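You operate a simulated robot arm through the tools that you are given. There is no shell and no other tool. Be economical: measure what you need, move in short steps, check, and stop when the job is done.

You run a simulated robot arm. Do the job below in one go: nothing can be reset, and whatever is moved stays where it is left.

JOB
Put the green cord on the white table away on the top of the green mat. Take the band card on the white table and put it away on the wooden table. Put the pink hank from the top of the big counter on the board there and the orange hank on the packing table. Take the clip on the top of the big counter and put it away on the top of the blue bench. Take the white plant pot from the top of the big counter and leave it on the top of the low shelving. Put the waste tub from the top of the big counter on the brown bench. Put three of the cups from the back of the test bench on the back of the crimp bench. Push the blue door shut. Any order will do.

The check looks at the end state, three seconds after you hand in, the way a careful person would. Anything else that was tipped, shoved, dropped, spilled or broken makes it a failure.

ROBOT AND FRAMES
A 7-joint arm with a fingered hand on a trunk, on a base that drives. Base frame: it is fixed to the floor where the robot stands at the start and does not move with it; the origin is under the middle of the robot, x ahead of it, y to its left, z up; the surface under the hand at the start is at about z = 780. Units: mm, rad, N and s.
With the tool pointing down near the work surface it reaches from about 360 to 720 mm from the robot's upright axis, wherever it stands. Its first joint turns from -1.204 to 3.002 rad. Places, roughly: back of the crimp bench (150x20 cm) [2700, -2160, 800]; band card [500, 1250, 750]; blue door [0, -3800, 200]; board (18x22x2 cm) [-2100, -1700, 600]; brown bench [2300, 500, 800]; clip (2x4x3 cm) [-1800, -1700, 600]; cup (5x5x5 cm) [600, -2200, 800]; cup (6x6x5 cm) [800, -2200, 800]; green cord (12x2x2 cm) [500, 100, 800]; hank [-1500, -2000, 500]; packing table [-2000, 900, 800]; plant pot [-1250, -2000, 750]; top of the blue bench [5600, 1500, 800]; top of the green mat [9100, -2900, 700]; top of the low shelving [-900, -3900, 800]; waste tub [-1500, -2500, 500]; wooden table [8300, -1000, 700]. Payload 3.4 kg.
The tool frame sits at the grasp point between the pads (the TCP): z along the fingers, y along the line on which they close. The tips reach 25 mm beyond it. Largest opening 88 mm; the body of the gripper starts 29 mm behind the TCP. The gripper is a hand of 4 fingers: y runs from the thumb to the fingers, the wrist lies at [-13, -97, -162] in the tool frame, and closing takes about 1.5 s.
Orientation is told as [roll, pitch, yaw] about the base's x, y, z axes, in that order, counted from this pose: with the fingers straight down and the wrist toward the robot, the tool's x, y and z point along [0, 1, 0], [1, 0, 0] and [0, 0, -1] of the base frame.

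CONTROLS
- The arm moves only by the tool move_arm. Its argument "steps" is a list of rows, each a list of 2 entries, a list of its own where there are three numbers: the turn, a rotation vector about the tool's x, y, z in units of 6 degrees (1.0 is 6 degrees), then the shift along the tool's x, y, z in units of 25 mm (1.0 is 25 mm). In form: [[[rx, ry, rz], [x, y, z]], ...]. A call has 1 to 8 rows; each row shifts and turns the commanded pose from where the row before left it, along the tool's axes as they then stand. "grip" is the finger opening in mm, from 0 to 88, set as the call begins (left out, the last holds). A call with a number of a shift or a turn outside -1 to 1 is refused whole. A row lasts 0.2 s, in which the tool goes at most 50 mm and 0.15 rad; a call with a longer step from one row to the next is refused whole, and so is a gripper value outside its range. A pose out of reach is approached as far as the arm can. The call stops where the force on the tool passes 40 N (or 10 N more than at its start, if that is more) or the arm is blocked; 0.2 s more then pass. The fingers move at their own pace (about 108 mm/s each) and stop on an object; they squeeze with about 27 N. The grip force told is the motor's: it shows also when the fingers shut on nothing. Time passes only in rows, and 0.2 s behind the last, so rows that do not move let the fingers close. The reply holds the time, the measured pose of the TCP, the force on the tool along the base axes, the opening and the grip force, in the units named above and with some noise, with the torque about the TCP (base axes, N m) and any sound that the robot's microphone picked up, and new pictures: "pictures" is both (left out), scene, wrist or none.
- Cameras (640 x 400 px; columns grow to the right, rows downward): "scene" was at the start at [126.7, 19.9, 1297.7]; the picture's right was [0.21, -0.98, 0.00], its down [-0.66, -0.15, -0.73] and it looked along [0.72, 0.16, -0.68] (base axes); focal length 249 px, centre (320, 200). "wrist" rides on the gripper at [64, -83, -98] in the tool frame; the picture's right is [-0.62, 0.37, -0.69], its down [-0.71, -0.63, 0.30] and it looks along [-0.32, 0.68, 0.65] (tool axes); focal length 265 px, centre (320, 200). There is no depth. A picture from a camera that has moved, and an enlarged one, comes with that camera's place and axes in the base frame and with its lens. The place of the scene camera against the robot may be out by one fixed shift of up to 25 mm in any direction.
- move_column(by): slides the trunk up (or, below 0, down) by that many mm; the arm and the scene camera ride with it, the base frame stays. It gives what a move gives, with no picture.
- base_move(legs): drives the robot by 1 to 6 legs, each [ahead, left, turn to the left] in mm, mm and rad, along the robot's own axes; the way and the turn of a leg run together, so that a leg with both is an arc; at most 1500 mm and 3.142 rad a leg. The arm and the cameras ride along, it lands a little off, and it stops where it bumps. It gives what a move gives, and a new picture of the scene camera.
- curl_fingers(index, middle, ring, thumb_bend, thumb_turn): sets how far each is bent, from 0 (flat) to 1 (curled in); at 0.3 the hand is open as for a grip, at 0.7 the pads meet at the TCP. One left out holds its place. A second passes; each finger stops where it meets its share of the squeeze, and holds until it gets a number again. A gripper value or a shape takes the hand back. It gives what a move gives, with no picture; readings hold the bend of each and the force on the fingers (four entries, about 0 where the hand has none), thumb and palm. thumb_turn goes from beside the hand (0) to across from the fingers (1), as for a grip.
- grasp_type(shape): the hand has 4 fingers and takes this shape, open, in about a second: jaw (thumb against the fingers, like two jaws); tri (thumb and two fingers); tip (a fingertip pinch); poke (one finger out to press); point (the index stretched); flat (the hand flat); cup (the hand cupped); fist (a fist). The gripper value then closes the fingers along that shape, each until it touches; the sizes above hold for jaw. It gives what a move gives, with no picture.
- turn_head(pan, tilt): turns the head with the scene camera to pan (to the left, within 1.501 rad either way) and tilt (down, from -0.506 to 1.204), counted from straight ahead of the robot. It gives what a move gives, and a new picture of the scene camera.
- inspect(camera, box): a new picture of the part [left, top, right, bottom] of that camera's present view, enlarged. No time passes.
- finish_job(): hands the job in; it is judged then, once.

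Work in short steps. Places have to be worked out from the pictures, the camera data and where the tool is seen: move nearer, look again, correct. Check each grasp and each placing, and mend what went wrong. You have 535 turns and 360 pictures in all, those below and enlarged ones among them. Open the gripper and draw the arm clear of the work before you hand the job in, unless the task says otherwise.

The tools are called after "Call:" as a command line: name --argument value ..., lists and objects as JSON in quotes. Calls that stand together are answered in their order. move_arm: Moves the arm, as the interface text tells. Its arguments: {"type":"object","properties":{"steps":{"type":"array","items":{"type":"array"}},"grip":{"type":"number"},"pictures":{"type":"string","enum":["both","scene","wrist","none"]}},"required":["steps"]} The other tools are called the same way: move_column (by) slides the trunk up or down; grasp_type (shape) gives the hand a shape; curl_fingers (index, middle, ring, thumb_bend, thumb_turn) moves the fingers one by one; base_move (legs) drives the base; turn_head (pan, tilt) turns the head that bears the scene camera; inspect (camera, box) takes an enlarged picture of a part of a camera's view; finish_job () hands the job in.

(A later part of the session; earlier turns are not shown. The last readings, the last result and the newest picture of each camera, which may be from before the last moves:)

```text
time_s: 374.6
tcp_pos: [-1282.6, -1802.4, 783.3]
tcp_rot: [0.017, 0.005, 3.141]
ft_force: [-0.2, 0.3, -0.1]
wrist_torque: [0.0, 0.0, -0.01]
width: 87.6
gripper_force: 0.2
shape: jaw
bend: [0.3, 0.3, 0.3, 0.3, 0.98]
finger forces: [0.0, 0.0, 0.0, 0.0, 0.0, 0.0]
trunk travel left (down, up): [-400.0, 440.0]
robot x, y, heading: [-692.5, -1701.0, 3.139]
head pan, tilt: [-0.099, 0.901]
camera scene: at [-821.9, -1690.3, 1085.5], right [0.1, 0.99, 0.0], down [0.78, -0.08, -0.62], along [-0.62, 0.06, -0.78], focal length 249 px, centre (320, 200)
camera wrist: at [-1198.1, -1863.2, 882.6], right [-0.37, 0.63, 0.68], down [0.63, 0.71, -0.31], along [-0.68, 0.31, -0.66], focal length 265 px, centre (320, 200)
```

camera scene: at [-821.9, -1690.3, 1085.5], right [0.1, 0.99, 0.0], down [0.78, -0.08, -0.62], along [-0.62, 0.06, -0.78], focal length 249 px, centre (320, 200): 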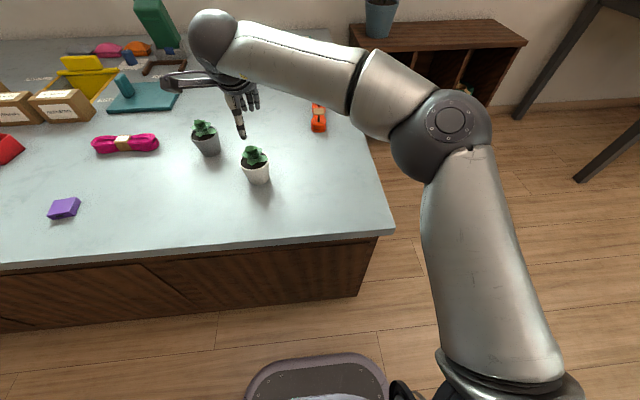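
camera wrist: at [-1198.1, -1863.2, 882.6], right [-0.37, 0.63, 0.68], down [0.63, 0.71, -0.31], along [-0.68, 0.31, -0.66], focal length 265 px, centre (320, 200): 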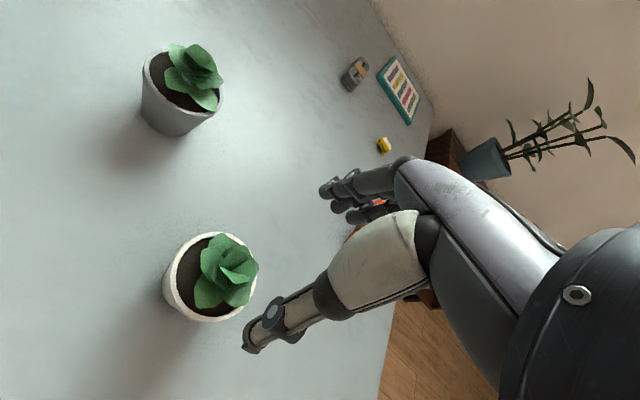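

Rim is ~73 mm wide and centred at (−1273,−1806). I open the fingers wider and come lower.

Call:
curl_fingers --index 0.2 --middle 0.2 --ring 0.2 --thumb_bend 0.2 --thumb_turn 1.0

Call:
move_arm --steps '[[[0, 0, 0], [0.14, -0.36, 0.6]], [[0, 0, 0], [0, 0, 0.8]], [[0, 0, 0], [0, 0, 0.8]], [[0, 0, 0], [0, 0, 0]]]' --pictures "both"

```text
time_s: 375.6
tcp_pos: [-1282.3, -1802.8, 782.7]
tcp_rot: [0.016, 0.005, 3.141]
ft_force: [-0.5, 0.2, 0.0]
wrist_torque: [-0.01, 0.0, -0.03]
width: 103.6
gripper_force: 0.0
shape: fingers
bend: [0.2, 0.2, 0.2, 0.2, 0.97]
finger forces: [0.1, 0.0, 0.0, 0.0, 0.0, 0.1]
trunk travel left (down, up): [-400.0, 440.0]
robot x, y, heading: [-692.2, -1703.4, 3.14]
head pan, tilt: [-0.099, 0.901]
```

```text
time_s: 376.6
tcp_pos: [-1271.7, -1806.8, 728.7]
tcp_rot: [0.018, 0.004, 3.141]
ft_force: [-0.2, -0.8, 0.5]
wrist_torque: [-0.01, 0.02, -0.02]
width: 103.1
gripper_force: 0.1
shape: fingers
bend: [0.2, 0.2, 0.2, 0.2, 0.97]
finger forces: [0.0, 0.0, 0.0, 0.1, 0.0, 0.0]
trunk travel left (down, up): [-400.0, 440.0]
robot x, y, heading: [-697.5, -1701.4, 3.136]
head pan, tilt: [-0.099, 0.901]
camera scene: at [-821.9, -1690.3, 1085.5], right [0.1, 0.99, 0.0], down [0.78, -0.08, -0.62], along [-0.62, 0.06, -0.78], focal length 249 px, centre (320, 200)
camera wrist: at [-1187.8, -1868.8, 828.0], right [-0.37, 0.63, 0.68], down [0.63, 0.71, -0.31], along [-0.68, 0.31, -0.66], focal length 265 px, centre (320, 200)
```

scene: 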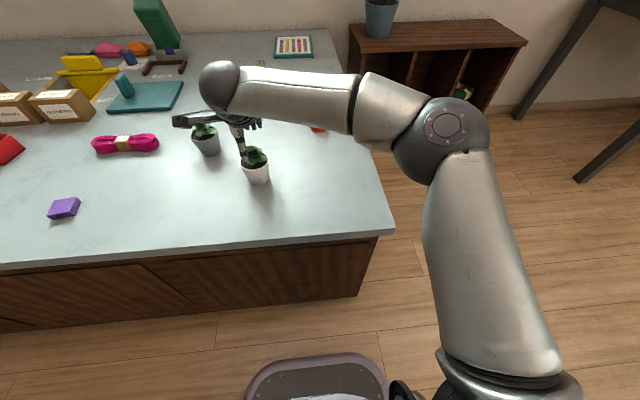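
wrist: 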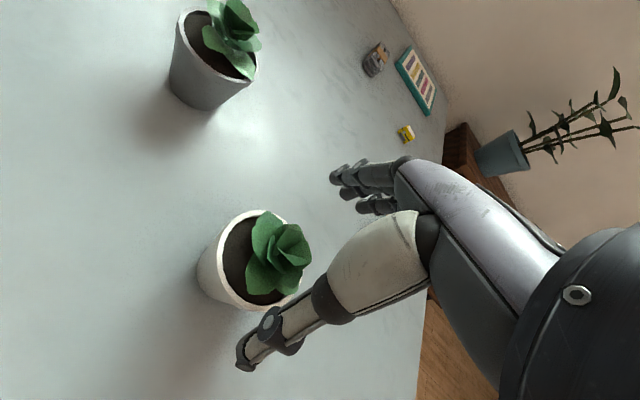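

Centred. Descend slowly towards TCP z≈676, watching force.

Call:
move_arm --steps '[[[0, 0, 0], [0.12, -0.1, 0.5]], [[0, 0, 0], [0, 0, 0.5]], [[0, 0, 0], [0, 0, 0.5]], [[0, 0, 0], [0, 0, 0.4]], [[0, 0, 0], [0, 0, 0]]]' --pictures "both"

```text
time_s: 377.8
tcp_pos: [-1270.9, -1810.3, 682.3]
tcp_rot: [0.018, 0.006, 3.141]
ft_force: [-0.6, 0.2, -0.3]
wrist_torque: [0.02, 0.01, -0.01]
width: 103.2
gripper_force: 0.0
shape: fingers
bend: [0.2, 0.2, 0.2, 0.2, 0.97]
finger forces: [0.0, 0.1, 0.1, 0.1, 0.0, 0.0]
trunk travel left (down, up): [-400.0, 440.0]
robot x, y, heading: [-695.6, -1699.8, 3.144]
head pan, tilt: [-0.099, 0.901]
camera scene: at [-821.9, -1690.3, 1085.5], right [0.1, 0.99, 0.0], down [0.78, -0.08, -0.62], along [-0.62, 0.06, -0.78], focal length 249 px, centre (320, 200)
camera wrist: at [-1186.0, -1872.9, 781.9], right [-0.37, 0.63, 0.68], down [0.63, 0.71, -0.31], along [-0.68, 0.31, -0.66], focal length 265 px, centre (320, 200)
```

scene: 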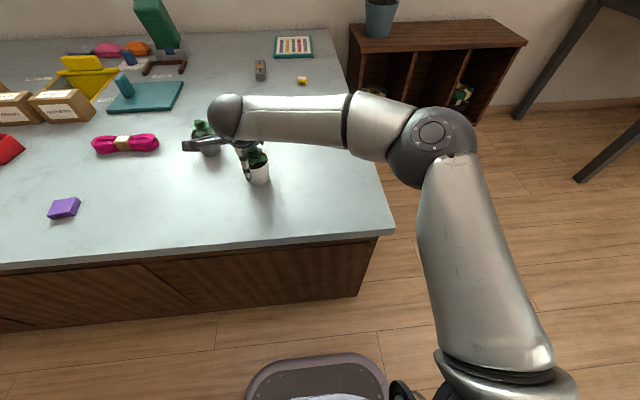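
wrist: 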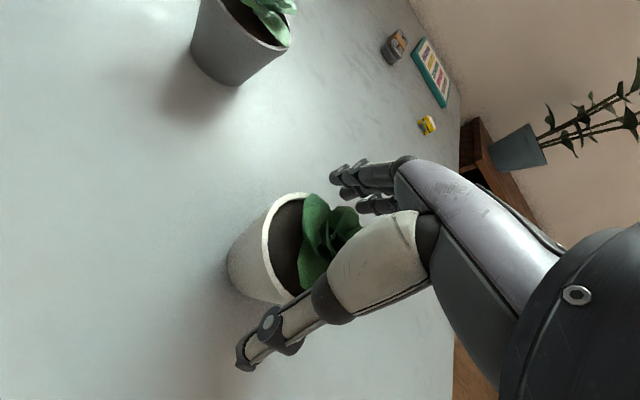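

Call:
move_arm --steps '[[[0, 0, 0], [0, 0, 0.3]], [[0, 0, 0], [0, 0, 0.2]], [[0, 0, 0], [0, 0, 0]]]' --pictures "wrist"

```text
time_s: 378.6
tcp_pos: [-1269.0, -1812.2, 669.2]
tcp_rot: [0.018, 0.006, 3.141]
ft_force: [0.4, -0.7, -1.1]
wrist_torque: [-0.02, 0.0, -0.02]
width: 103.3
gripper_force: 0.0
shape: fingers
bend: [0.2, 0.2, 0.2, 0.2, 0.97]
finger forces: [0.0, 0.0, 0.0, 0.1, 0.1, 0.0]
trunk travel left (down, up): [-400.0, 440.0]
robot x, y, heading: [-692.5, -1700.0, 3.138]
head pan, tilt: [-0.099, 0.901]
camera wrist: at [-1185.4, -1873.4, 768.6], right [-0.37, 0.63, 0.68], down [0.63, 0.71, -0.31], along [-0.68, 0.31, -0.66], focal length 265 px, centre (320, 200)
```

wrist: 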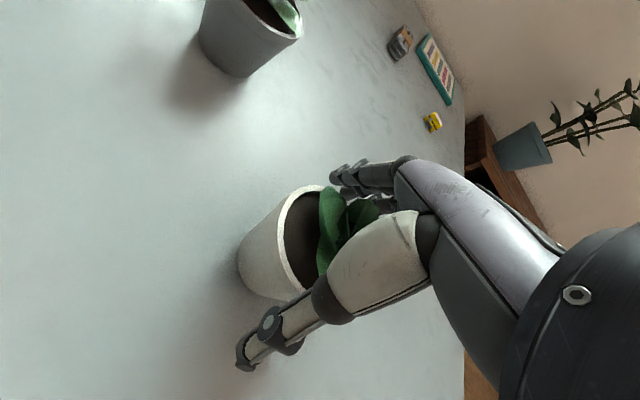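

No palm contact; 6 mm lower, then close gently.

Call:
move_arm --steps '[[[0, 0, 0], [0, 0, 0.25]], [[0, 0, 0], [0, 0, 0]]]' --pictures "none"

Call:
move_arm --steps '[[[0, 0, 0], [0, 0, 0]], [[0, 0, 0], [0, 0, 0]], [[0, 0, 0], [0, 0, 0]], [[0, 0, 0], [0, 0, 0]], [[0, 0, 0], [0, 0, 0]], [[0, 0, 0], [0, 0, 0]], [[0, 0, 0], [0, 0, 0]]]' --pictures "both" --grip 50

```text
time_s: 379.2
tcp_pos: [-1269.9, -1812.6, 662.4]
tcp_rot: [0.019, 0.004, 3.142]
ft_force: [0.1, 0.1, 0.4]
wrist_torque: [-0.01, -0.01, -0.02]
width: 103.4
gripper_force: 0.0
shape: fingers
bend: [0.2, 0.2, 0.2, 0.2, 0.97]
finger forces: [0.0, 0.0, 0.0, 0.0, 0.1, 0.0]
trunk travel left (down, up): [-400.0, 440.0]
robot x, y, heading: [-689.2, -1702.7, 3.14]
head pan, tilt: [-0.099, 0.901]
```

```text
time_s: 380.8
tcp_pos: [-1268.8, -1812.0, 663.8]
tcp_rot: [0.016, 0.005, 3.141]
ft_force: [0.1, -1.0, -0.2]
wrist_torque: [-0.01, 0.0, -0.03]
width: 56.4
gripper_force: 26.9
shape: jaw
bend: [0.73, 0.38, 0.35, 0.62, 0.99]
finger forces: [12.8, 8.3, 3.4, 0.0, 25.4, 0.1]
trunk travel left (down, up): [-400.0, 440.0]
robot x, y, heading: [-692.6, -1697.6, 3.143]
head pan, tilt: [-0.099, 0.901]
camera scene: at [-822.1, -1690.3, 1085.5], right [0.1, 0.99, 0.0], down [0.78, -0.08, -0.62], along [-0.62, 0.06, -0.78], focal length 249 px, centre (320, 200)
camera wrist: at [-1185.0, -1873.9, 762.6], right [-0.37, 0.63, 0.68], down [0.63, 0.71, -0.31], along [-0.68, 0.31, -0.66], focal length 265 px, centre (320, 200)
```

scene: 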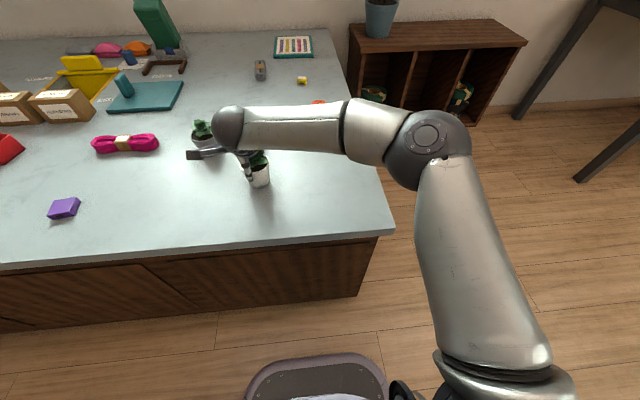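
wrist: 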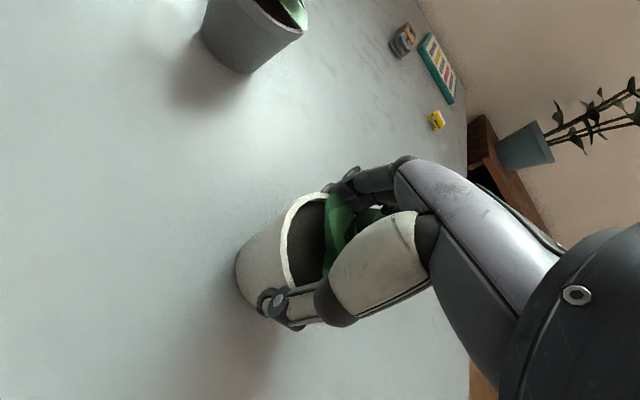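

Gripped. Lift slowly and check.

Call:
move_arm --steps '[[[0, 0, 0], [0, 0, -0.3]], [[0, 0, 0], [0, 0, -0.5]], [[0, 0, 0], [0, 0, -0.8]], [[0, 0, 0], [0, 0, -1]], [[0, 0, 0], [0, 0, -1]], [[0, 0, 0], [0, 0, -1]], [[0, 0, 0], [0, 0, -1]]]' --pictures "both"

```text
time_s: 382.4
tcp_pos: [-1270.1, -1807.7, 803.4]
tcp_rot: [0.016, 0.006, 3.142]
ft_force: [0.0, 0.4, -1.6]
wrist_torque: [0.0, -0.05, 0.02]
width: 56.5
gripper_force: 26.9
shape: jaw
bend: [0.73, 0.38, 0.35, 0.62, 0.99]
finger forces: [12.7, 8.3, 3.5, 0.0, 25.4, 0.0]
trunk travel left (down, up): [-400.0, 440.0]
robot x, y, heading: [-690.2, -1702.9, 3.139]
head pan, tilt: [-0.099, 0.901]
camera scene: at [-822.0, -1690.4, 1085.5], right [0.1, 0.99, 0.0], down [0.78, -0.08, -0.62], along [-0.62, 0.06, -0.78], focal length 249 px, centre (320, 200)
camera wrist: at [-1185.7, -1870.1, 902.6], right [-0.37, 0.63, 0.68], down [0.63, 0.71, -0.31], along [-0.68, 0.31, -0.66], focal length 265 px, centre (320, 200)
```

scene: 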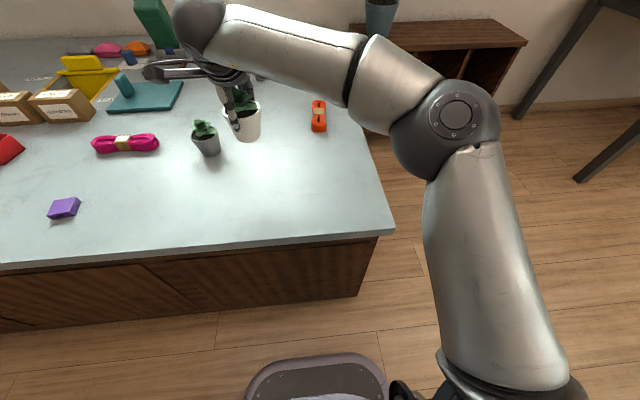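
wrist: 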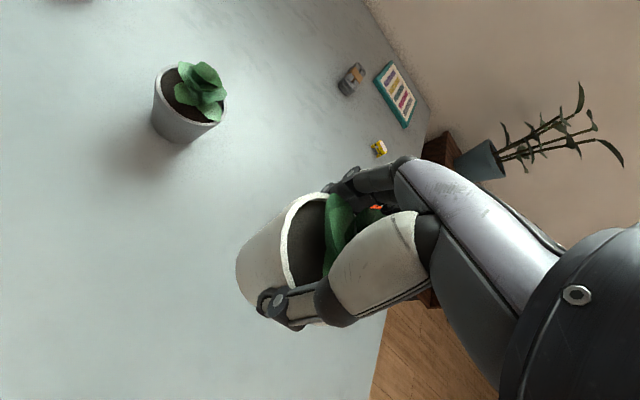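

Pot held upright. Retract, raise, and drive to the low shelving.

Call:
move_arm --steps '[[[0, 0, 0], [0, -1, -1]], [[0, 0, 0], [0, -1, -1]], [[0, 0, 0], [0, -1, -1]], [[0, 0, 0], [0, -1, 0]], [[0, 0, 0], [0, -1, 0]], [[0, 0, 0], [0, -1, 0]]]' --pictures "none"

Call:
move_column --by 200

Call:
base_move --legs '[[-80, 0, 0], [0, 1250, 0], [0, 0, 1.57]]'

Call:
turn_head --pan 0 --tilt 0.6

```text
time_s: 383.8
tcp_pos: [-1123.7, -1806.3, 880.3]
tcp_rot: [0.018, 0.005, 3.142]
ft_force: [0.7, -0.2, -1.7]
wrist_torque: [-0.01, 0.01, 0.02]
width: 56.4
gripper_force: 26.5
shape: jaw
bend: [0.73, 0.38, 0.35, 0.63, 0.99]
finger forces: [12.9, 8.2, 3.5, 0.0, 25.5, 0.0]
trunk travel left (down, up): [-400.0, 440.0]
robot x, y, heading: [-693.6, -1701.3, 3.141]
head pan, tilt: [-0.099, 0.901]
```

```text
time_s: 386.0
tcp_pos: [-1122.6, -1807.0, 1080.3]
tcp_rot: [0.017, 0.005, 3.142]
ft_force: [-1.1, 0.6, -2.1]
wrist_torque: [-0.03, -0.01, 0.0]
width: 56.5
gripper_force: 27.0
shape: jaw
bend: [0.73, 0.38, 0.35, 0.63, 0.99]
finger forces: [12.8, 8.3, 3.5, 0.0, 25.4, 0.0]
trunk travel left (down, up): [-600.0, 240.0]
robot x, y, heading: [-693.2, -1700.0, 3.141]
head pan, tilt: [-0.099, 0.901]
```

```text
time_s: 396.8
tcp_pos: [-534.4, -3380.4, 1080.1]
tcp_rot: [0.016, 0.005, -1.588]
ft_force: [0.4, -0.5, -1.8]
wrist_torque: [-0.01, 0.01, 0.02]
width: 56.2
gripper_force: 26.7
shape: jaw
bend: [0.73, 0.38, 0.35, 0.63, 0.99]
finger forces: [12.8, 8.2, 3.4, 0.0, 25.1, 0.1]
trunk travel left (down, up): [-600.0, 240.0]
robot x, y, heading: [-635.2, -2949.8, -1.588]
head pan, tilt: [-0.099, 0.901]
camera scene: at [-648.1, -3071.2, 1285.5], right [-0.99, 0.12, 0.0], down [0.09, 0.78, -0.62], along [-0.07, -0.62, -0.78], focal length 249 px, centre (320, 200)
```

scene: 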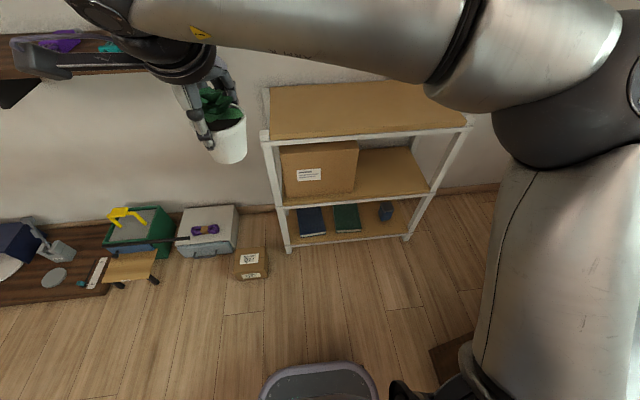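

```text
time_s: 397.6
tcp_pos: [-534.0, -3381.7, 1079.2]
tcp_rot: [0.018, 0.006, -1.586]
ft_force: [0.3, -0.1, -2.1]
wrist_torque: [0.0, -0.01, 0.0]
width: 56.0
gripper_force: 27.1
shape: jaw
bend: [0.73, 0.38, 0.35, 0.63, 0.99]
finger forces: [12.8, 8.1, 3.5, 0.1, 25.0, 0.1]
trunk travel left (down, up): [-600.0, 240.0]
robot x, y, heading: [-633.6, -2947.9, -1.588]
head pan, tilt: [0.0, 0.6]
camera scene: at [-640.9, -3084.6, 1310.2], right [-1.0, 0.02, 0.0], down [0.01, 0.57, -0.82], along [-0.01, -0.82, -0.57], focal length 249 px, centre (320, 200)
```

scene: 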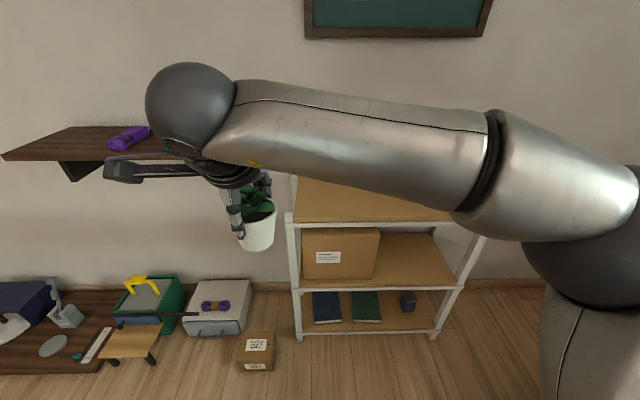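

Shelving top is free, z≈770, x −540…−1260. I drive up to it.

Call:
base_move --legs '[[370, -230, 0.018]]'

Call:
inspect --camera "wrist" --box '[0, 0, 640, 400]'

```text
time_s: 400.3
tcp_pos: [-766.2, -3752.8, 1079.5]
tcp_rot: [0.019, 0.005, -1.571]
ft_force: [0.1, 0.3, -2.2]
wrist_torque: [0.02, -0.02, 0.01]
width: 56.1
gripper_force: 26.8
shape: jaw
bend: [0.73, 0.38, 0.35, 0.63, 0.99]
finger forces: [12.8, 8.3, 3.4, 0.0, 25.1, 0.2]
trunk travel left (down, up): [-600.0, 240.0]
robot x, y, heading: [-875.2, -3321.8, -1.57]
head pan, tilt: [0.0, 0.6]
camera scene: at [-879.2, -3458.6, 1310.2], right [-1.0, 0.0, 0.0], down [0.0, 0.57, -0.82], along [0.0, -0.82, -0.57], focal length 249 px, centre (320, 200)
```

scene: 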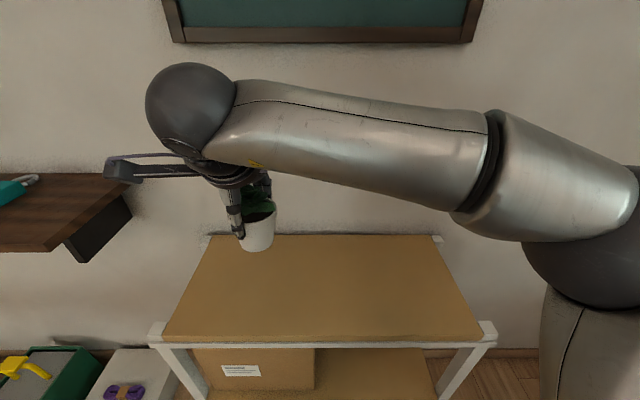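

```text
1.00 times, centred on (320, 200) of wrist (not enlarged: the box is as wide or as high as the picture)
camera zoom: at [-703.2, -3669.5, 1179.3], right [-0.63, -0.37, 0.68], down [-0.71, 0.63, -0.31], along [-0.31, -0.68, -0.66], focal length 265 px, centre (320, 200)
```

zoom: 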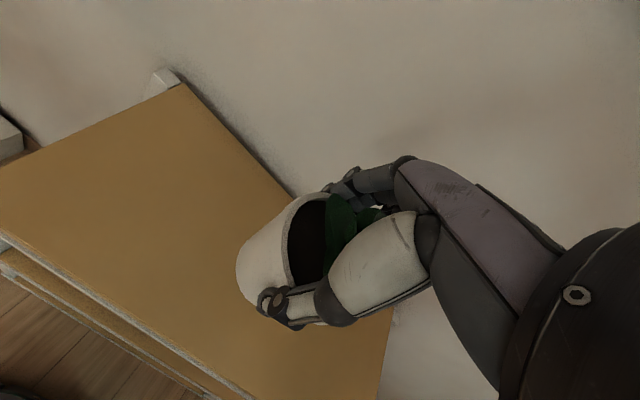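

Extend forward and descend over the shelf.

Call:
move_arm --steps '[[[0, 0, 0], [0, 1, 0]], [[0, 0, 0], [0, 1, 0.5]], [[0, 0, 0], [0, 1, 1]], [[0, 0, 0], [0, 1, 1]], [[0, 0, 0], [0, 0.5, 1]], [[0, 0, 0], [0, 0, 1]], [[0, 0, 0], [0, 0, 1]], [[0, 0, 0], [0, 0, 1]]]' --pictures "none"

Call:
move_arm --steps '[[[0, 0, 0], [0, 0, 0.8]], [[0, 0, 0], [0, 0, 0.7]], [[0, 0, 0], [0, 0, 0]]]' --pictures "both"

```text
time_s: 402.1
tcp_pos: [-764.6, -3864.6, 916.1]
tcp_rot: [0.018, 0.006, -1.572]
ft_force: [0.3, -0.1, -1.7]
wrist_torque: [0.01, 0.01, 0.01]
width: 56.3
gripper_force: 26.7
shape: jaw
bend: [0.73, 0.38, 0.35, 0.63, 0.99]
finger forces: [12.7, 8.2, 3.4, 0.1, 25.1, 0.0]
trunk travel left (down, up): [-600.0, 240.0]
robot x, y, heading: [-877.1, -3322.7, -1.573]
head pan, tilt: [0.0, 0.6]
```

```text
time_s: 402.9
tcp_pos: [-765.2, -3863.9, 876.6]
tcp_rot: [0.017, 0.006, -1.57]
ft_force: [-0.2, 0.3, -1.7]
wrist_torque: [-0.03, -0.01, 0.01]
width: 56.0
gripper_force: 27.2
shape: jaw
bend: [0.73, 0.38, 0.35, 0.63, 0.99]
finger forces: [12.8, 8.2, 3.4, 0.0, 25.1, 0.0]
trunk travel left (down, up): [-600.0, 240.0]
robot x, y, heading: [-876.6, -3322.2, -1.573]
head pan, tilt: [0.0, 0.6]
camera scene: at [-878.9, -3458.2, 1310.3], right [-1.0, 0.0, 0.0], down [0.0, 0.57, -0.82], along [0.0, -0.82, -0.57], focal length 249 px, centre (320, 200)
camera wrist: at [-700.8, -3779.6, 975.1], right [-0.63, -0.37, 0.68], down [-0.71, 0.63, -0.31], along [-0.31, -0.68, -0.66], focal length 265 px, centre (320, 200)
```

scene: 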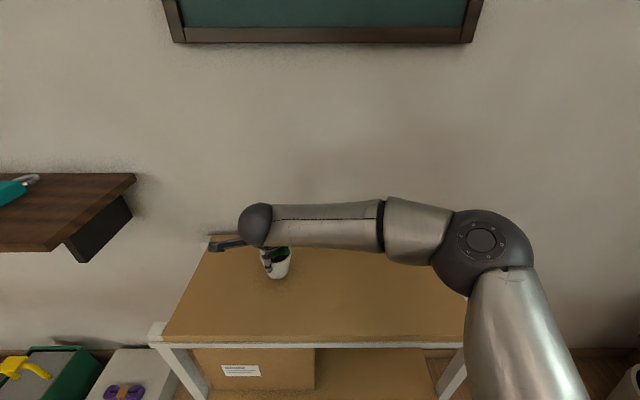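
wrist: 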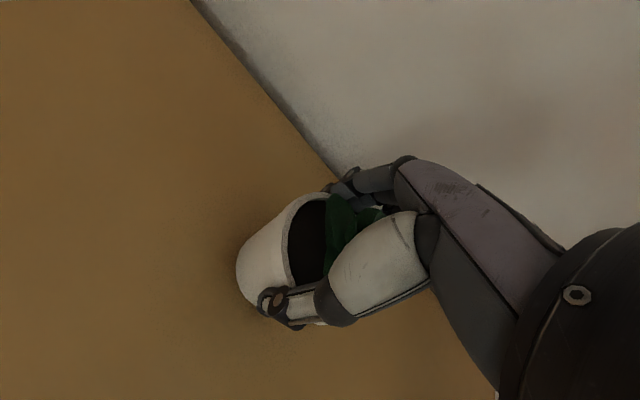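

Lower in small steps until contact.

Call:
move_arm --steps '[[[0, 0, 0], [0, 0, 0.4]], [[0, 0, 0], [0, 0, 0.4]], [[0, 0, 0], [0, 0, 0.2]], [[0, 0, 0], [0, 0, 0]]]' --pictures "none"

Call:
move_arm --steps '[[[0, 0, 0], [0, 0, 0.15]], [[0, 0, 0], [0, 0, 0.15]], [[0, 0, 0], [0, 0, 0]]]' --pictures "none"

```text
time_s: 403.9
tcp_pos: [-765.4, -3862.7, 858.8]
tcp_rot: [0.022, -0.006, -1.573]
ft_force: [0.5, -5.6, 38.6]
wrist_torque: [-0.3, 0.07, 0.05]
width: 54.6
gripper_force: 27.0
shape: jaw
bend: [0.28, 0.36, 0.34, 0.65, 0.99]
finger forces: [14.7, 9.9, 4.5, 0.1, 23.6, 0.0]
trunk travel left (down, up): [-600.0, 240.0]
robot x, y, heading: [-874.0, -3321.3, -1.577]
head pan, tilt: [0.0, 0.6]
```

```text
time_s: 404.7
tcp_pos: [-764.2, -3860.9, 853.7]
tcp_rot: [0.02, -0.006, -1.571]
ft_force: [1.9, -4.6, 41.1]
wrist_torque: [-0.3, 0.05, 0.09]
width: 53.5
gripper_force: 26.7
shape: jaw
bend: [0.74, 0.35, 0.34, 0.66, 0.99]
finger forces: [15.4, 10.1, 4.0, 0.1, 23.7, 0.0]
trunk travel left (down, up): [-600.0, 240.0]
robot x, y, heading: [-873.8, -3321.9, -1.578]
head pan, tilt: [0.0, 0.6]
```

Contact made around z 860. Ease up a few mm, then open.

Call:
move_arm --steps '[[[0, 0, 0], [0, 0, -0.2]], [[0, 0, 0], [0, 0, 0]]]' --pictures "wrist"

```text
time_s: 405.3
tcp_pos: [-763.3, -3862.3, 852.9]
tcp_rot: [0.018, 0.002, -1.572]
ft_force: [1.9, -2.8, 27.3]
wrist_torque: [-0.3, 0.04, 0.08]
width: 53.8
gripper_force: 27.5
shape: jaw
bend: [0.74, 0.35, 0.34, 0.66, 0.99]
finger forces: [14.7, 9.8, 3.7, 0.1, 25.1, 0.0]
trunk travel left (down, up): [-600.0, 240.0]
robot x, y, heading: [-874.0, -3321.6, -1.569]
head pan, tilt: [0.0, 0.6]
camera wrist: at [-699.7, -3777.7, 952.6], right [-0.63, -0.37, 0.68], down [-0.71, 0.63, -0.32], along [-0.31, -0.68, -0.66], focal length 265 px, centre (320, 200)
```

wrist: 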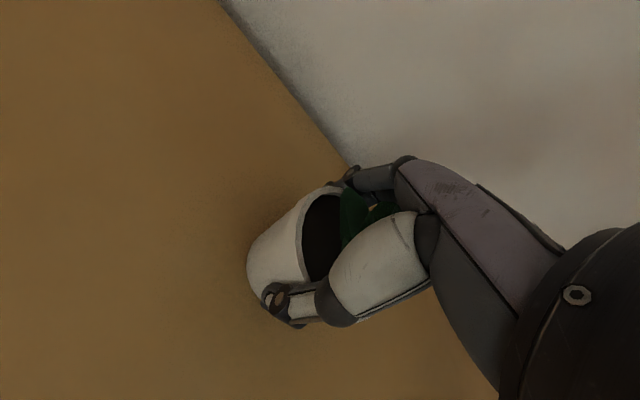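

Call:
curl_fingers --index 0.2 --middle 0.2 --ring 0.2 --thumb_bend 0.2

Call:
move_arm --steps '[[[0, 0, 0], [0, 0, -0.2]], [[0, 0, 0], [0, 0, 0]]]' --pictures "both"

```text
time_s: 406.3
tcp_pos: [-763.4, -3863.7, 850.9]
tcp_rot: [0.016, 0.006, -1.571]
ft_force: [-0.1, -1.4, -0.4]
wrist_torque: [0.0, -0.03, -0.02]
width: 102.9
gripper_force: 0.0
shape: fingers
bend: [0.2, 0.2, 0.2, 0.2, 1.0]
finger forces: [0.0, 0.0, 0.0, 0.0, 0.1, 0.0]
trunk travel left (down, up): [-600.0, 240.0]
robot x, y, heading: [-872.4, -3322.9, -1.57]
head pan, tilt: [0.0, 0.6]
```

```text
time_s: 406.9
tcp_pos: [-764.0, -3865.1, 856.3]
tcp_rot: [0.018, 0.005, -1.573]
ft_force: [-0.6, 0.0, 0.3]
wrist_torque: [0.0, -0.02, 0.04]
width: 102.9
gripper_force: 0.1
shape: fingers
bend: [0.2, 0.2, 0.2, 0.2, 1.0]
finger forces: [0.0, 0.1, 0.0, 0.0, 0.0, 0.1]
trunk travel left (down, up): [-600.0, 240.0]
robot x, y, heading: [-876.1, -3323.1, -1.574]
head pan, tilt: [0.0, 0.6]
camera scene: at [-879.0, -3458.0, 1310.3], right [-1.0, 0.0, 0.0], down [0.0, 0.57, -0.83], along [0.0, -0.83, -0.57], focal length 249 px, centre (320, 200)
camera wrist: at [-699.6, -3780.7, 956.0], right [-0.63, -0.37, 0.68], down [-0.71, 0.63, -0.31], along [-0.31, -0.68, -0.66], focal length 265 px, centre (320, 200)
```

scene: 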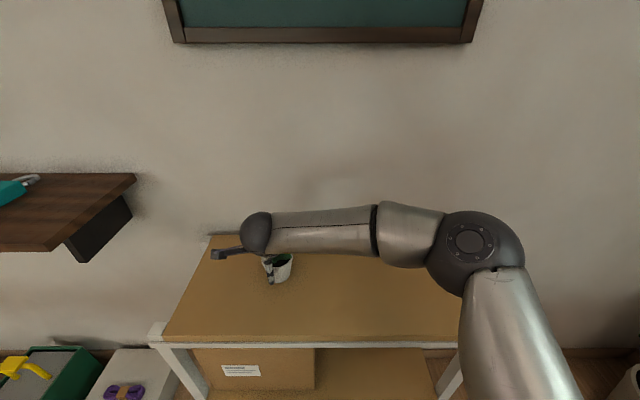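
wrist: 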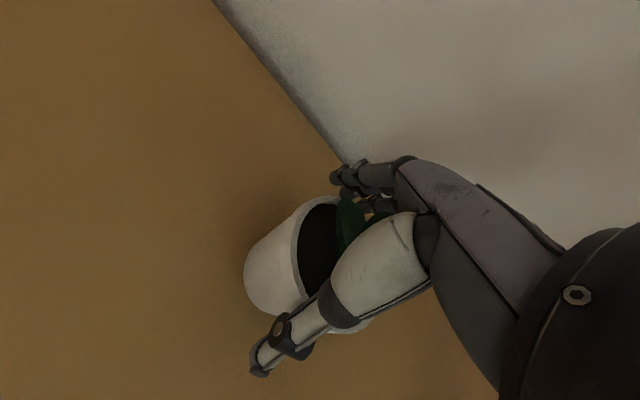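

Pot released and standing. Rise straight up.

Call:
move_arm --steps '[[[0, 0, 0], [0, 0, -0.5]], [[0, 0, 0], [0, 0, -0.8]], [[0, 0, 0], [0, 0, -1]], [[0, 0, 0], [0, 0, -1]], [[0, 0, 0], [0, 0, -1]], [[0, 0, 0], [0, -0.5, -1]], [[0, 0, 0], [0, -1, -1]], [[0, 0, 0], [0, -1, -0.5]]]' --pictures "both"

```text
time_s: 408.7
tcp_pos: [-767.0, -3800.4, 1028.3]
tcp_rot: [0.018, 0.005, -1.572]
ft_force: [0.0, 0.6, 0.0]
wrist_torque: [-0.03, 0.01, 0.01]
width: 102.8
gripper_force: 0.0
shape: fingers
bend: [0.2, 0.2, 0.2, 0.2, 1.0]
finger forces: [0.0, 0.0, 0.1, 0.0, 0.1, 0.1]
trunk travel left (down, up): [-600.0, 240.0]
robot x, y, heading: [-871.3, -3321.5, -1.575]
head pan, tilt: [0.0, 0.6]
camera scene: at [-879.2, -3457.3, 1310.4], right [-1.0, 0.0, 0.0], down [0.0, 0.56, -0.83], along [0.0, -0.83, -0.56], focal length 249 px, centre (320, 200)
camera wrist: at [-703.0, -3718.1, 1127.2], right [-0.63, -0.37, 0.68], down [-0.71, 0.63, -0.31], along [-0.31, -0.68, -0.66], focal length 265 px, centre (320, 200)
```

scene: 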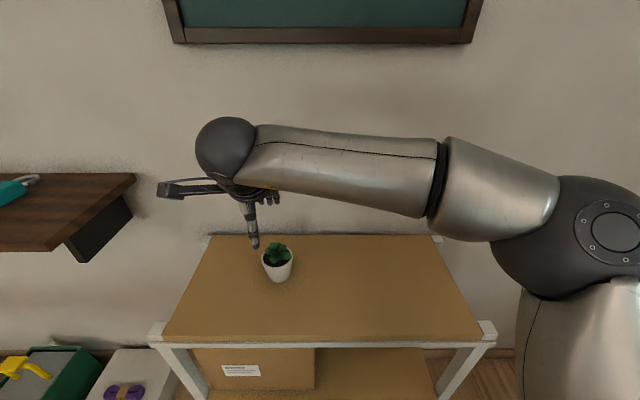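
wrist: 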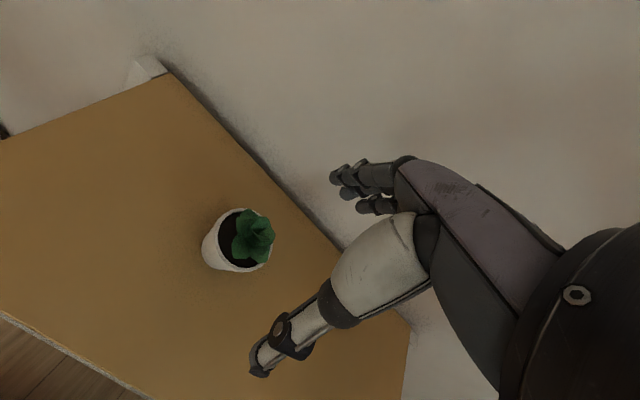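

Pot is on the shelving. Next the waste tub: back up, turn to the counter and lower the trunk.

Call:
base_move --legs '[[-420, 0, 0], [0, 0, -1.57], [0, -430, 0]]'

Call:
move_column --by -200

Call:
move_arm --steps '[[[0, 0, 0], [0, 0, 0.2]]]' --grip 80

```text
time_s: 413.3
tcp_pos: [-999.3, -3398.9, 1028.0]
tcp_rot: [0.018, 0.005, -2.176]
ft_force: [1.0, -0.1, 0.2]
wrist_torque: [0.01, 0.03, 0.0]
width: 102.8
gripper_force: 0.0
shape: fingers
bend: [0.2, 0.2, 0.2, 0.2, 1.0]
finger forces: [0.0, 0.1, 0.0, 0.1, 0.1, 0.0]
trunk travel left (down, up): [-600.0, 240.0]
robot x, y, heading: [-815.8, -2938.2, -2.174]
head pan, tilt: [0.0, 0.6]
stopped in leg 2: the robot was blocked; the commanded pose is now the measured one
camera scene: at [-897.7, -3053.0, 1310.3], right [-0.82, 0.57, 0.0], down [0.32, 0.47, -0.82], along [-0.47, -0.68, -0.57], focal length 249 px, centre (320, 200)
```

scene: 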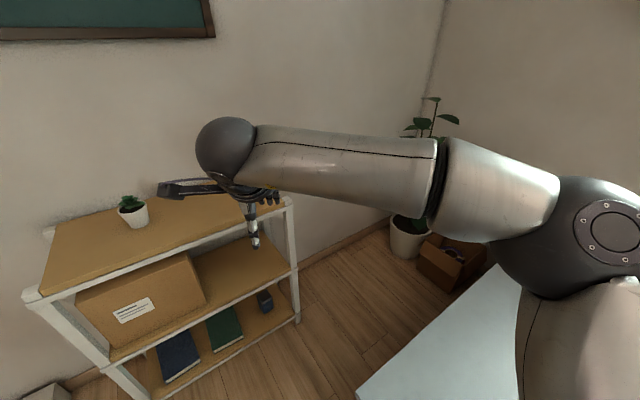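

```text
time_s: 415.5
tcp_pos: [-999.8, -3398.0, 828.4]
tcp_rot: [0.017, 0.005, -2.176]
ft_force: [-0.8, 0.4, 0.2]
wrist_torque: [-0.02, -0.02, 0.0]
width: 102.9
gripper_force: 0.1
shape: fingers
bend: [0.2, 0.2, 0.2, 0.2, 1.0]
finger forces: [0.0, 0.0, 0.0, 0.0, 0.0, 0.0]
trunk travel left (down, up): [-400.0, 440.0]
robot x, y, heading: [-814.5, -2942.6, -2.175]
head pan, tilt: [0.0, 0.6]
```

```text
time_s: 415.9
tcp_pos: [-1000.5, -3396.5, 822.8]
tcp_rot: [0.015, 0.004, -2.176]
ft_force: [0.7, 0.1, 0.0]
wrist_torque: [0.02, 0.01, 0.04]
width: 80.4
gripper_force: 0.0
shape: jaw
bend: [0.3, 0.31, 0.3, 0.31, 0.98]
finger forces: [0.0, 0.0, 0.0, 0.0, 0.1, 0.1]
trunk travel left (down, up): [-400.0, 440.0]
robot x, y, heading: [-814.5, -2940.4, -2.173]
head pan, tilt: [0.0, 0.6]
camera scene: at [-898.4, -3052.3, 1110.4], right [-0.82, 0.57, 0.0], down [0.32, 0.46, -0.83], along [-0.47, -0.68, -0.56], focal length 249 px, centre (320, 200)
camera wrist: at [-901.0, -3364.0, 921.9], right [-0.73, 0.05, 0.68], down [-0.22, 0.92, -0.31], along [-0.64, -0.38, -0.66], focal length 265 px, centre (320, 200)
```

scene: 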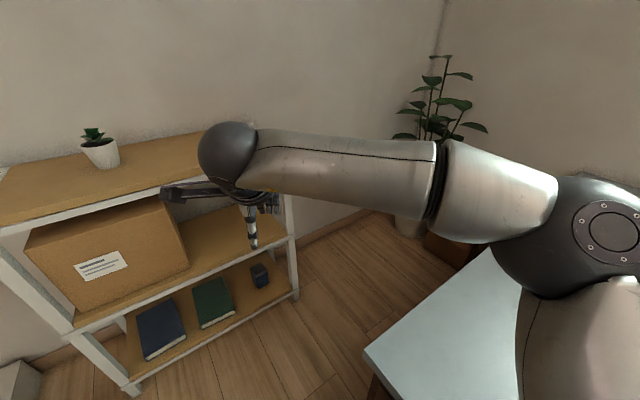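
wrist: 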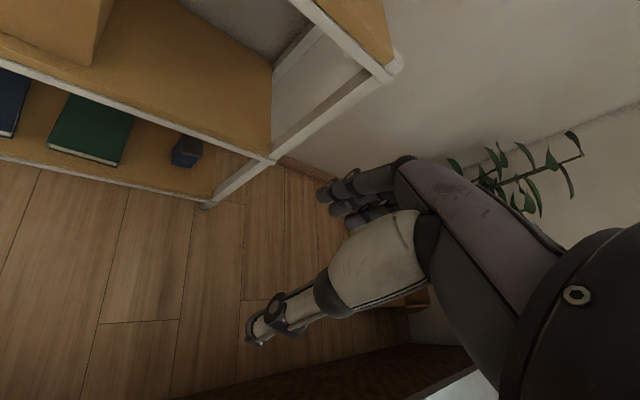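

The base brushed the counter while turning. I shift away in +x, then finish the turn.

Call:
base_move --legs '[[-130, 180, 0], [0, 0, -0.967]]'

Call:
base_move --legs '[[0, -430, 0]]'

Call:
inspect --camera "wrist" --box '[0, 0, 640, 400]'

```text
time_s: 420.1
tcp_pos: [-1065.9, -3053.2, 822.7]
tcp_rot: [0.018, 0.005, -3.125]
ft_force: [-0.6, 0.5, 0.3]
wrist_torque: [-0.01, 0.01, 0.0]
width: 80.5
gripper_force: 0.0
shape: jaw
bend: [0.3, 0.31, 0.3, 0.31, 0.98]
finger forces: [0.0, 0.0, 0.0, 0.0, 0.1, 0.0]
trunk travel left (down, up): [-400.0, 440.0]
robot x, y, heading: [-584.1, -2940.1, -3.124]
head pan, tilt: [0.0, 0.6]
camera scene: at [-729.1, -2938.1, 1110.3], right [-0.01, 1.0, 0.0], down [0.56, 0.01, -0.83], along [-0.82, -0.01, -0.56], focal length 249 px, centre (320, 200)
```

scene: 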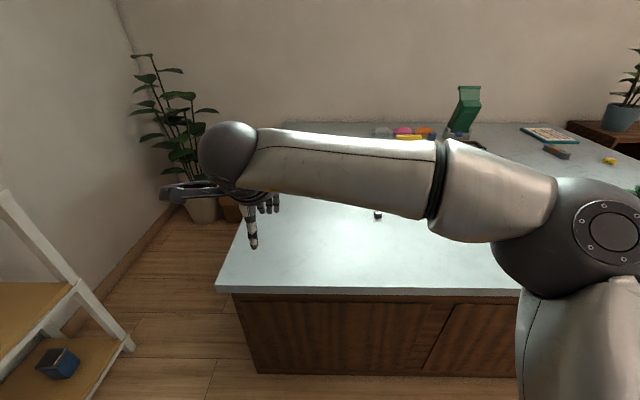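

```text
time_s: 422.8
tcp_pos: [-1073.9, -2606.4, 823.3]
tcp_rot: [0.017, 0.006, -3.126]
ft_force: [-0.1, 0.0, -0.3]
wrist_torque: [0.0, 0.01, -0.04]
width: 80.3
gripper_force: 0.1
shape: jaw
bend: [0.3, 0.31, 0.3, 0.31, 0.98]
finger forces: [0.1, 0.0, 0.1, 0.1, 0.1, 0.1]
trunk travel left (down, up): [-400.0, 440.0]
robot x, y, heading: [-593.7, -2493.1, -3.125]
head pan, tilt: [0.0, 0.6]
camera scene: at [-736.2, -2490.7, 1110.3], right [-0.02, 1.0, 0.0], down [0.56, 0.01, -0.83], along [-0.82, -0.01, -0.56], focal length 249 px, centre (320, 200)
```

scene: 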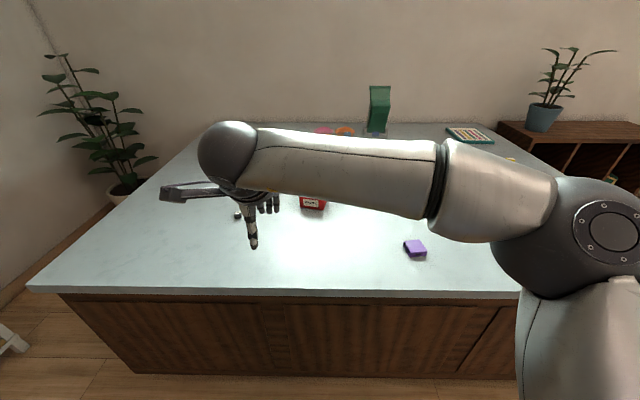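

```text
1.00 times, centred on (320, 200) of wrist (not enlarged: the box is as wide or as high as the picture)
camera zoom: at [-987.9, -2666.2, 922.0], right [-0.38, 0.63, 0.68], down [0.62, 0.72, -0.31], along [-0.69, 0.3, -0.66], focal length 265 px, centre (320, 200)
```

zoom: 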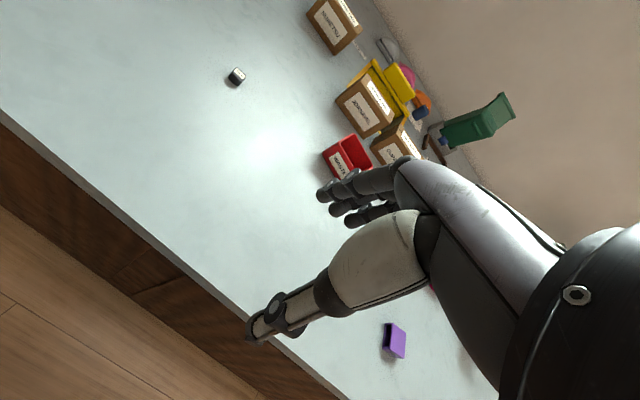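

Call:
inspect --camera "wrist" --box '[200, 0, 520, 200]'

Call:
inspect --camera "scene" --box '[200, 80, 440, 270]'

```text
2.00 times, centred on (360, 100) of wrist
camera zoom: at [-987.9, -2666.2, 922.0], right [-0.38, 0.63, 0.68], down [0.62, 0.72, -0.31], along [-0.69, 0.3, -0.66], focal length 531 px, centre (240, 400)
```

zoom: 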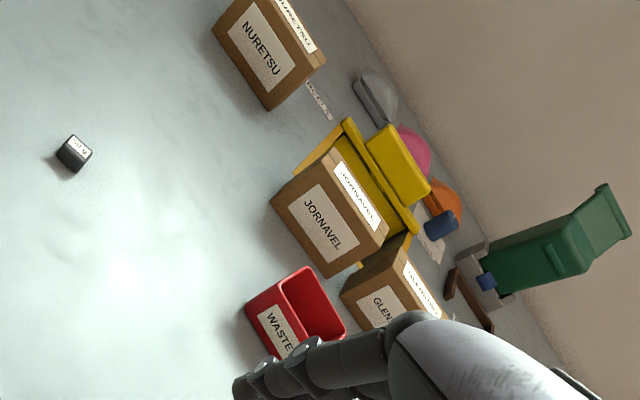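

```text
2.11 times, centred on (320, 175) of scene
camera zoom: at [-736.2, -2490.7, 1110.3], right [-0.02, 1.0, 0.0], down [0.56, 0.01, -0.83], along [-0.82, -0.01, -0.56], focal length 525 px, centre (320, 253)
```

zoom: 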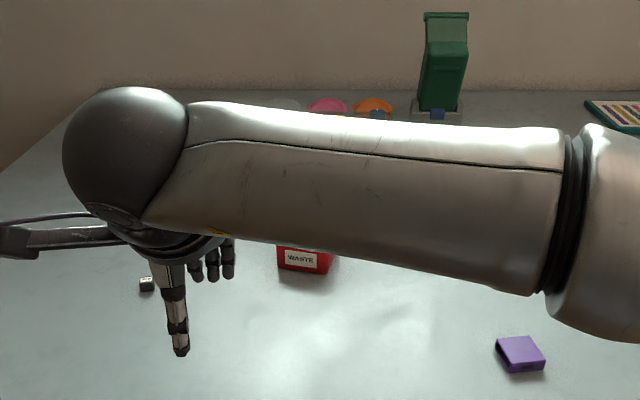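

The red tub is the WASTE tub. I move closer.

Call:
base_move --legs '[[230, -60, -0.015]]'

Call:
inspect --camera "wrist" --box '[0, 0, 640, 400]'

```text
time_s: 424.5
tcp_pos: [-1299.7, -2540.7, 823.1]
tcp_rot: [0.017, 0.007, -3.14]
ft_force: [0.1, -0.3, -0.5]
wrist_torque: [0.02, -0.01, -0.03]
width: 80.4
gripper_force: 0.2
shape: jaw
bend: [0.3, 0.31, 0.3, 0.31, 0.98]
finger forces: [0.1, 0.0, 0.0, 0.0, 0.0, 0.1]
trunk travel left (down, up): [-400.0, 440.0]
robot x, y, heading: [-819.9, -2433.6, -3.139]
head pan, tilt: [0.0, 0.6]
camera scene: at [-962.2, -2431.2, 1110.3], right [0.0, 1.0, 0.0], down [0.57, 0.0, -0.82], along [-0.82, 0.0, -0.57], focal length 249 px, centre (320, 200)
```

scene: 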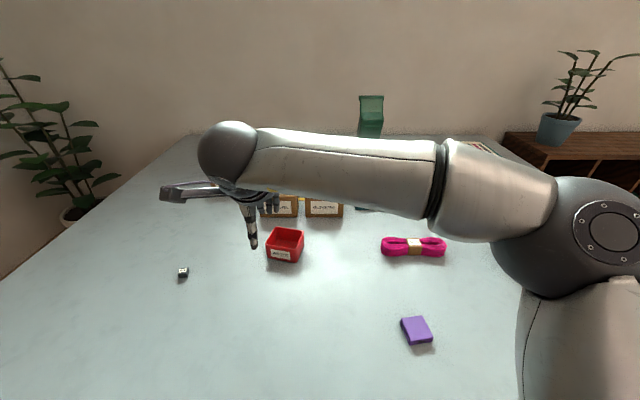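

```text
1.00 times, centred on (320, 200) of wrist (not enlarged: the box is as wide or as high as the picture)
camera zoom: at [-1216.5, -2602.7, 921.8], right [-0.37, 0.63, 0.68], down [0.63, 0.71, -0.31], along [-0.68, 0.31, -0.66], focal length 265 px, centre (320, 200)
```

zoom: 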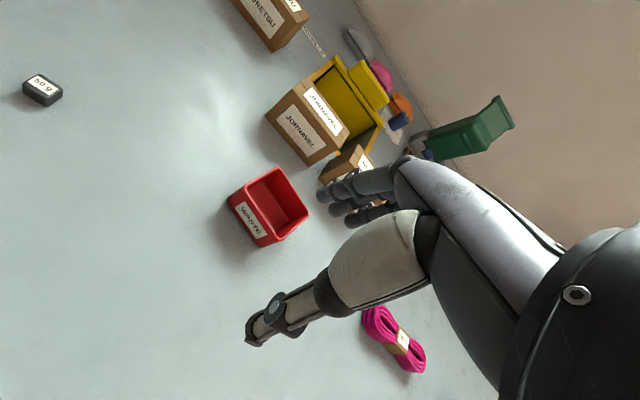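

Tub is ~78×69 mm, rotated ~15°, centred ≈(−1438,−2523). I go 60 mm closer and align the hand across its short side.

Call:
base_move --legs '[[60, 0, 0]]'

Call:
move_arm --steps '[[[0, 0, 0.65], [-0.2, 0.8, 0]], [[0, 0, 0.65], [-0.2, 0.8, 0]], [[0, 0, 0.65], [-0.2, 0.8, 0]], [[0, 0, 0.6], [0, 0.5, 0.5]], [[0, 0, 0], [0, 0, 1]], [[0, 0, 0], [0, 0, 1]], [[0, 0, 0], [0, 0, 0]]]' --grip 88

```text
time_s: 425.5
tcp_pos: [-1360.1, -2541.4, 822.6]
tcp_rot: [0.015, 0.006, -3.141]
ft_force: [0.1, 0.8, 0.1]
wrist_torque: [-0.01, -0.01, -0.02]
width: 80.8
gripper_force: 0.0
shape: jaw
bend: [0.3, 0.31, 0.3, 0.31, 0.98]
finger forces: [0.1, 0.0, 0.0, 0.0, 0.0, 0.0]
trunk travel left (down, up): [-400.0, 440.0]
robot x, y, heading: [-878.8, -2429.8, -3.14]
head pan, tilt: [0.0, 0.6]
camera scene: at [-1021.8, -2431.4, 1110.2], right [0.0, 1.0, 0.0], down [0.57, 0.0, -0.82], along [-0.82, 0.0, -0.57], focal length 249 px, centre (320, 200)
```

scene: 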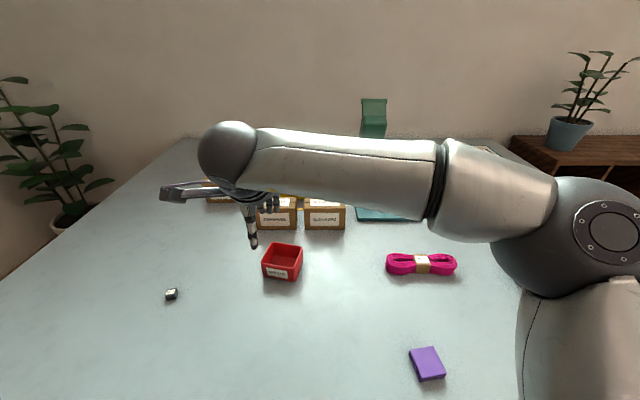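

```text
time_s: 427.1
tcp_pos: [-1430.5, -2520.9, 758.5]
tcp_rot: [0.014, 0.01, 2.875]
ft_force: [0.1, -0.1, 0.6]
wrist_torque: [-0.01, 0.0, 0.0]
width: 87.9
gripper_force: 0.0
shape: jaw
bend: [0.3, 0.3, 0.3, 0.3, 0.98]
finger forces: [0.1, 0.1, 0.0, 0.0, 0.0, 0.1]
trunk travel left (down, up): [-400.0, 440.0]
robot x, y, heading: [-878.2, -2432.4, -3.135]
head pan, tilt: [0.0, 0.6]
camera scene: at [-1021.2, -2431.4, 1110.3], right [0.0, 1.0, 0.0], down [0.56, 0.0, -0.83], along [-0.83, 0.0, -0.56], focal length 249 px, centre (320, 200)
camera wrist: at [-1366.1, -2601.7, 858.3], right [-0.2, 0.71, 0.68], down [0.8, 0.52, -0.31], along [-0.57, 0.48, -0.66], focal length 265 px, centre (320, 200)
```

scene: 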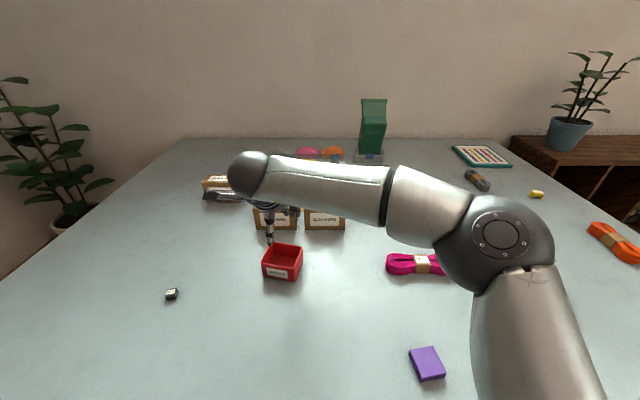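
wrist: 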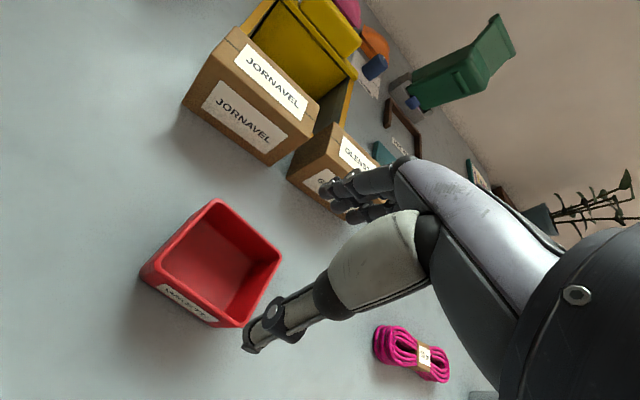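

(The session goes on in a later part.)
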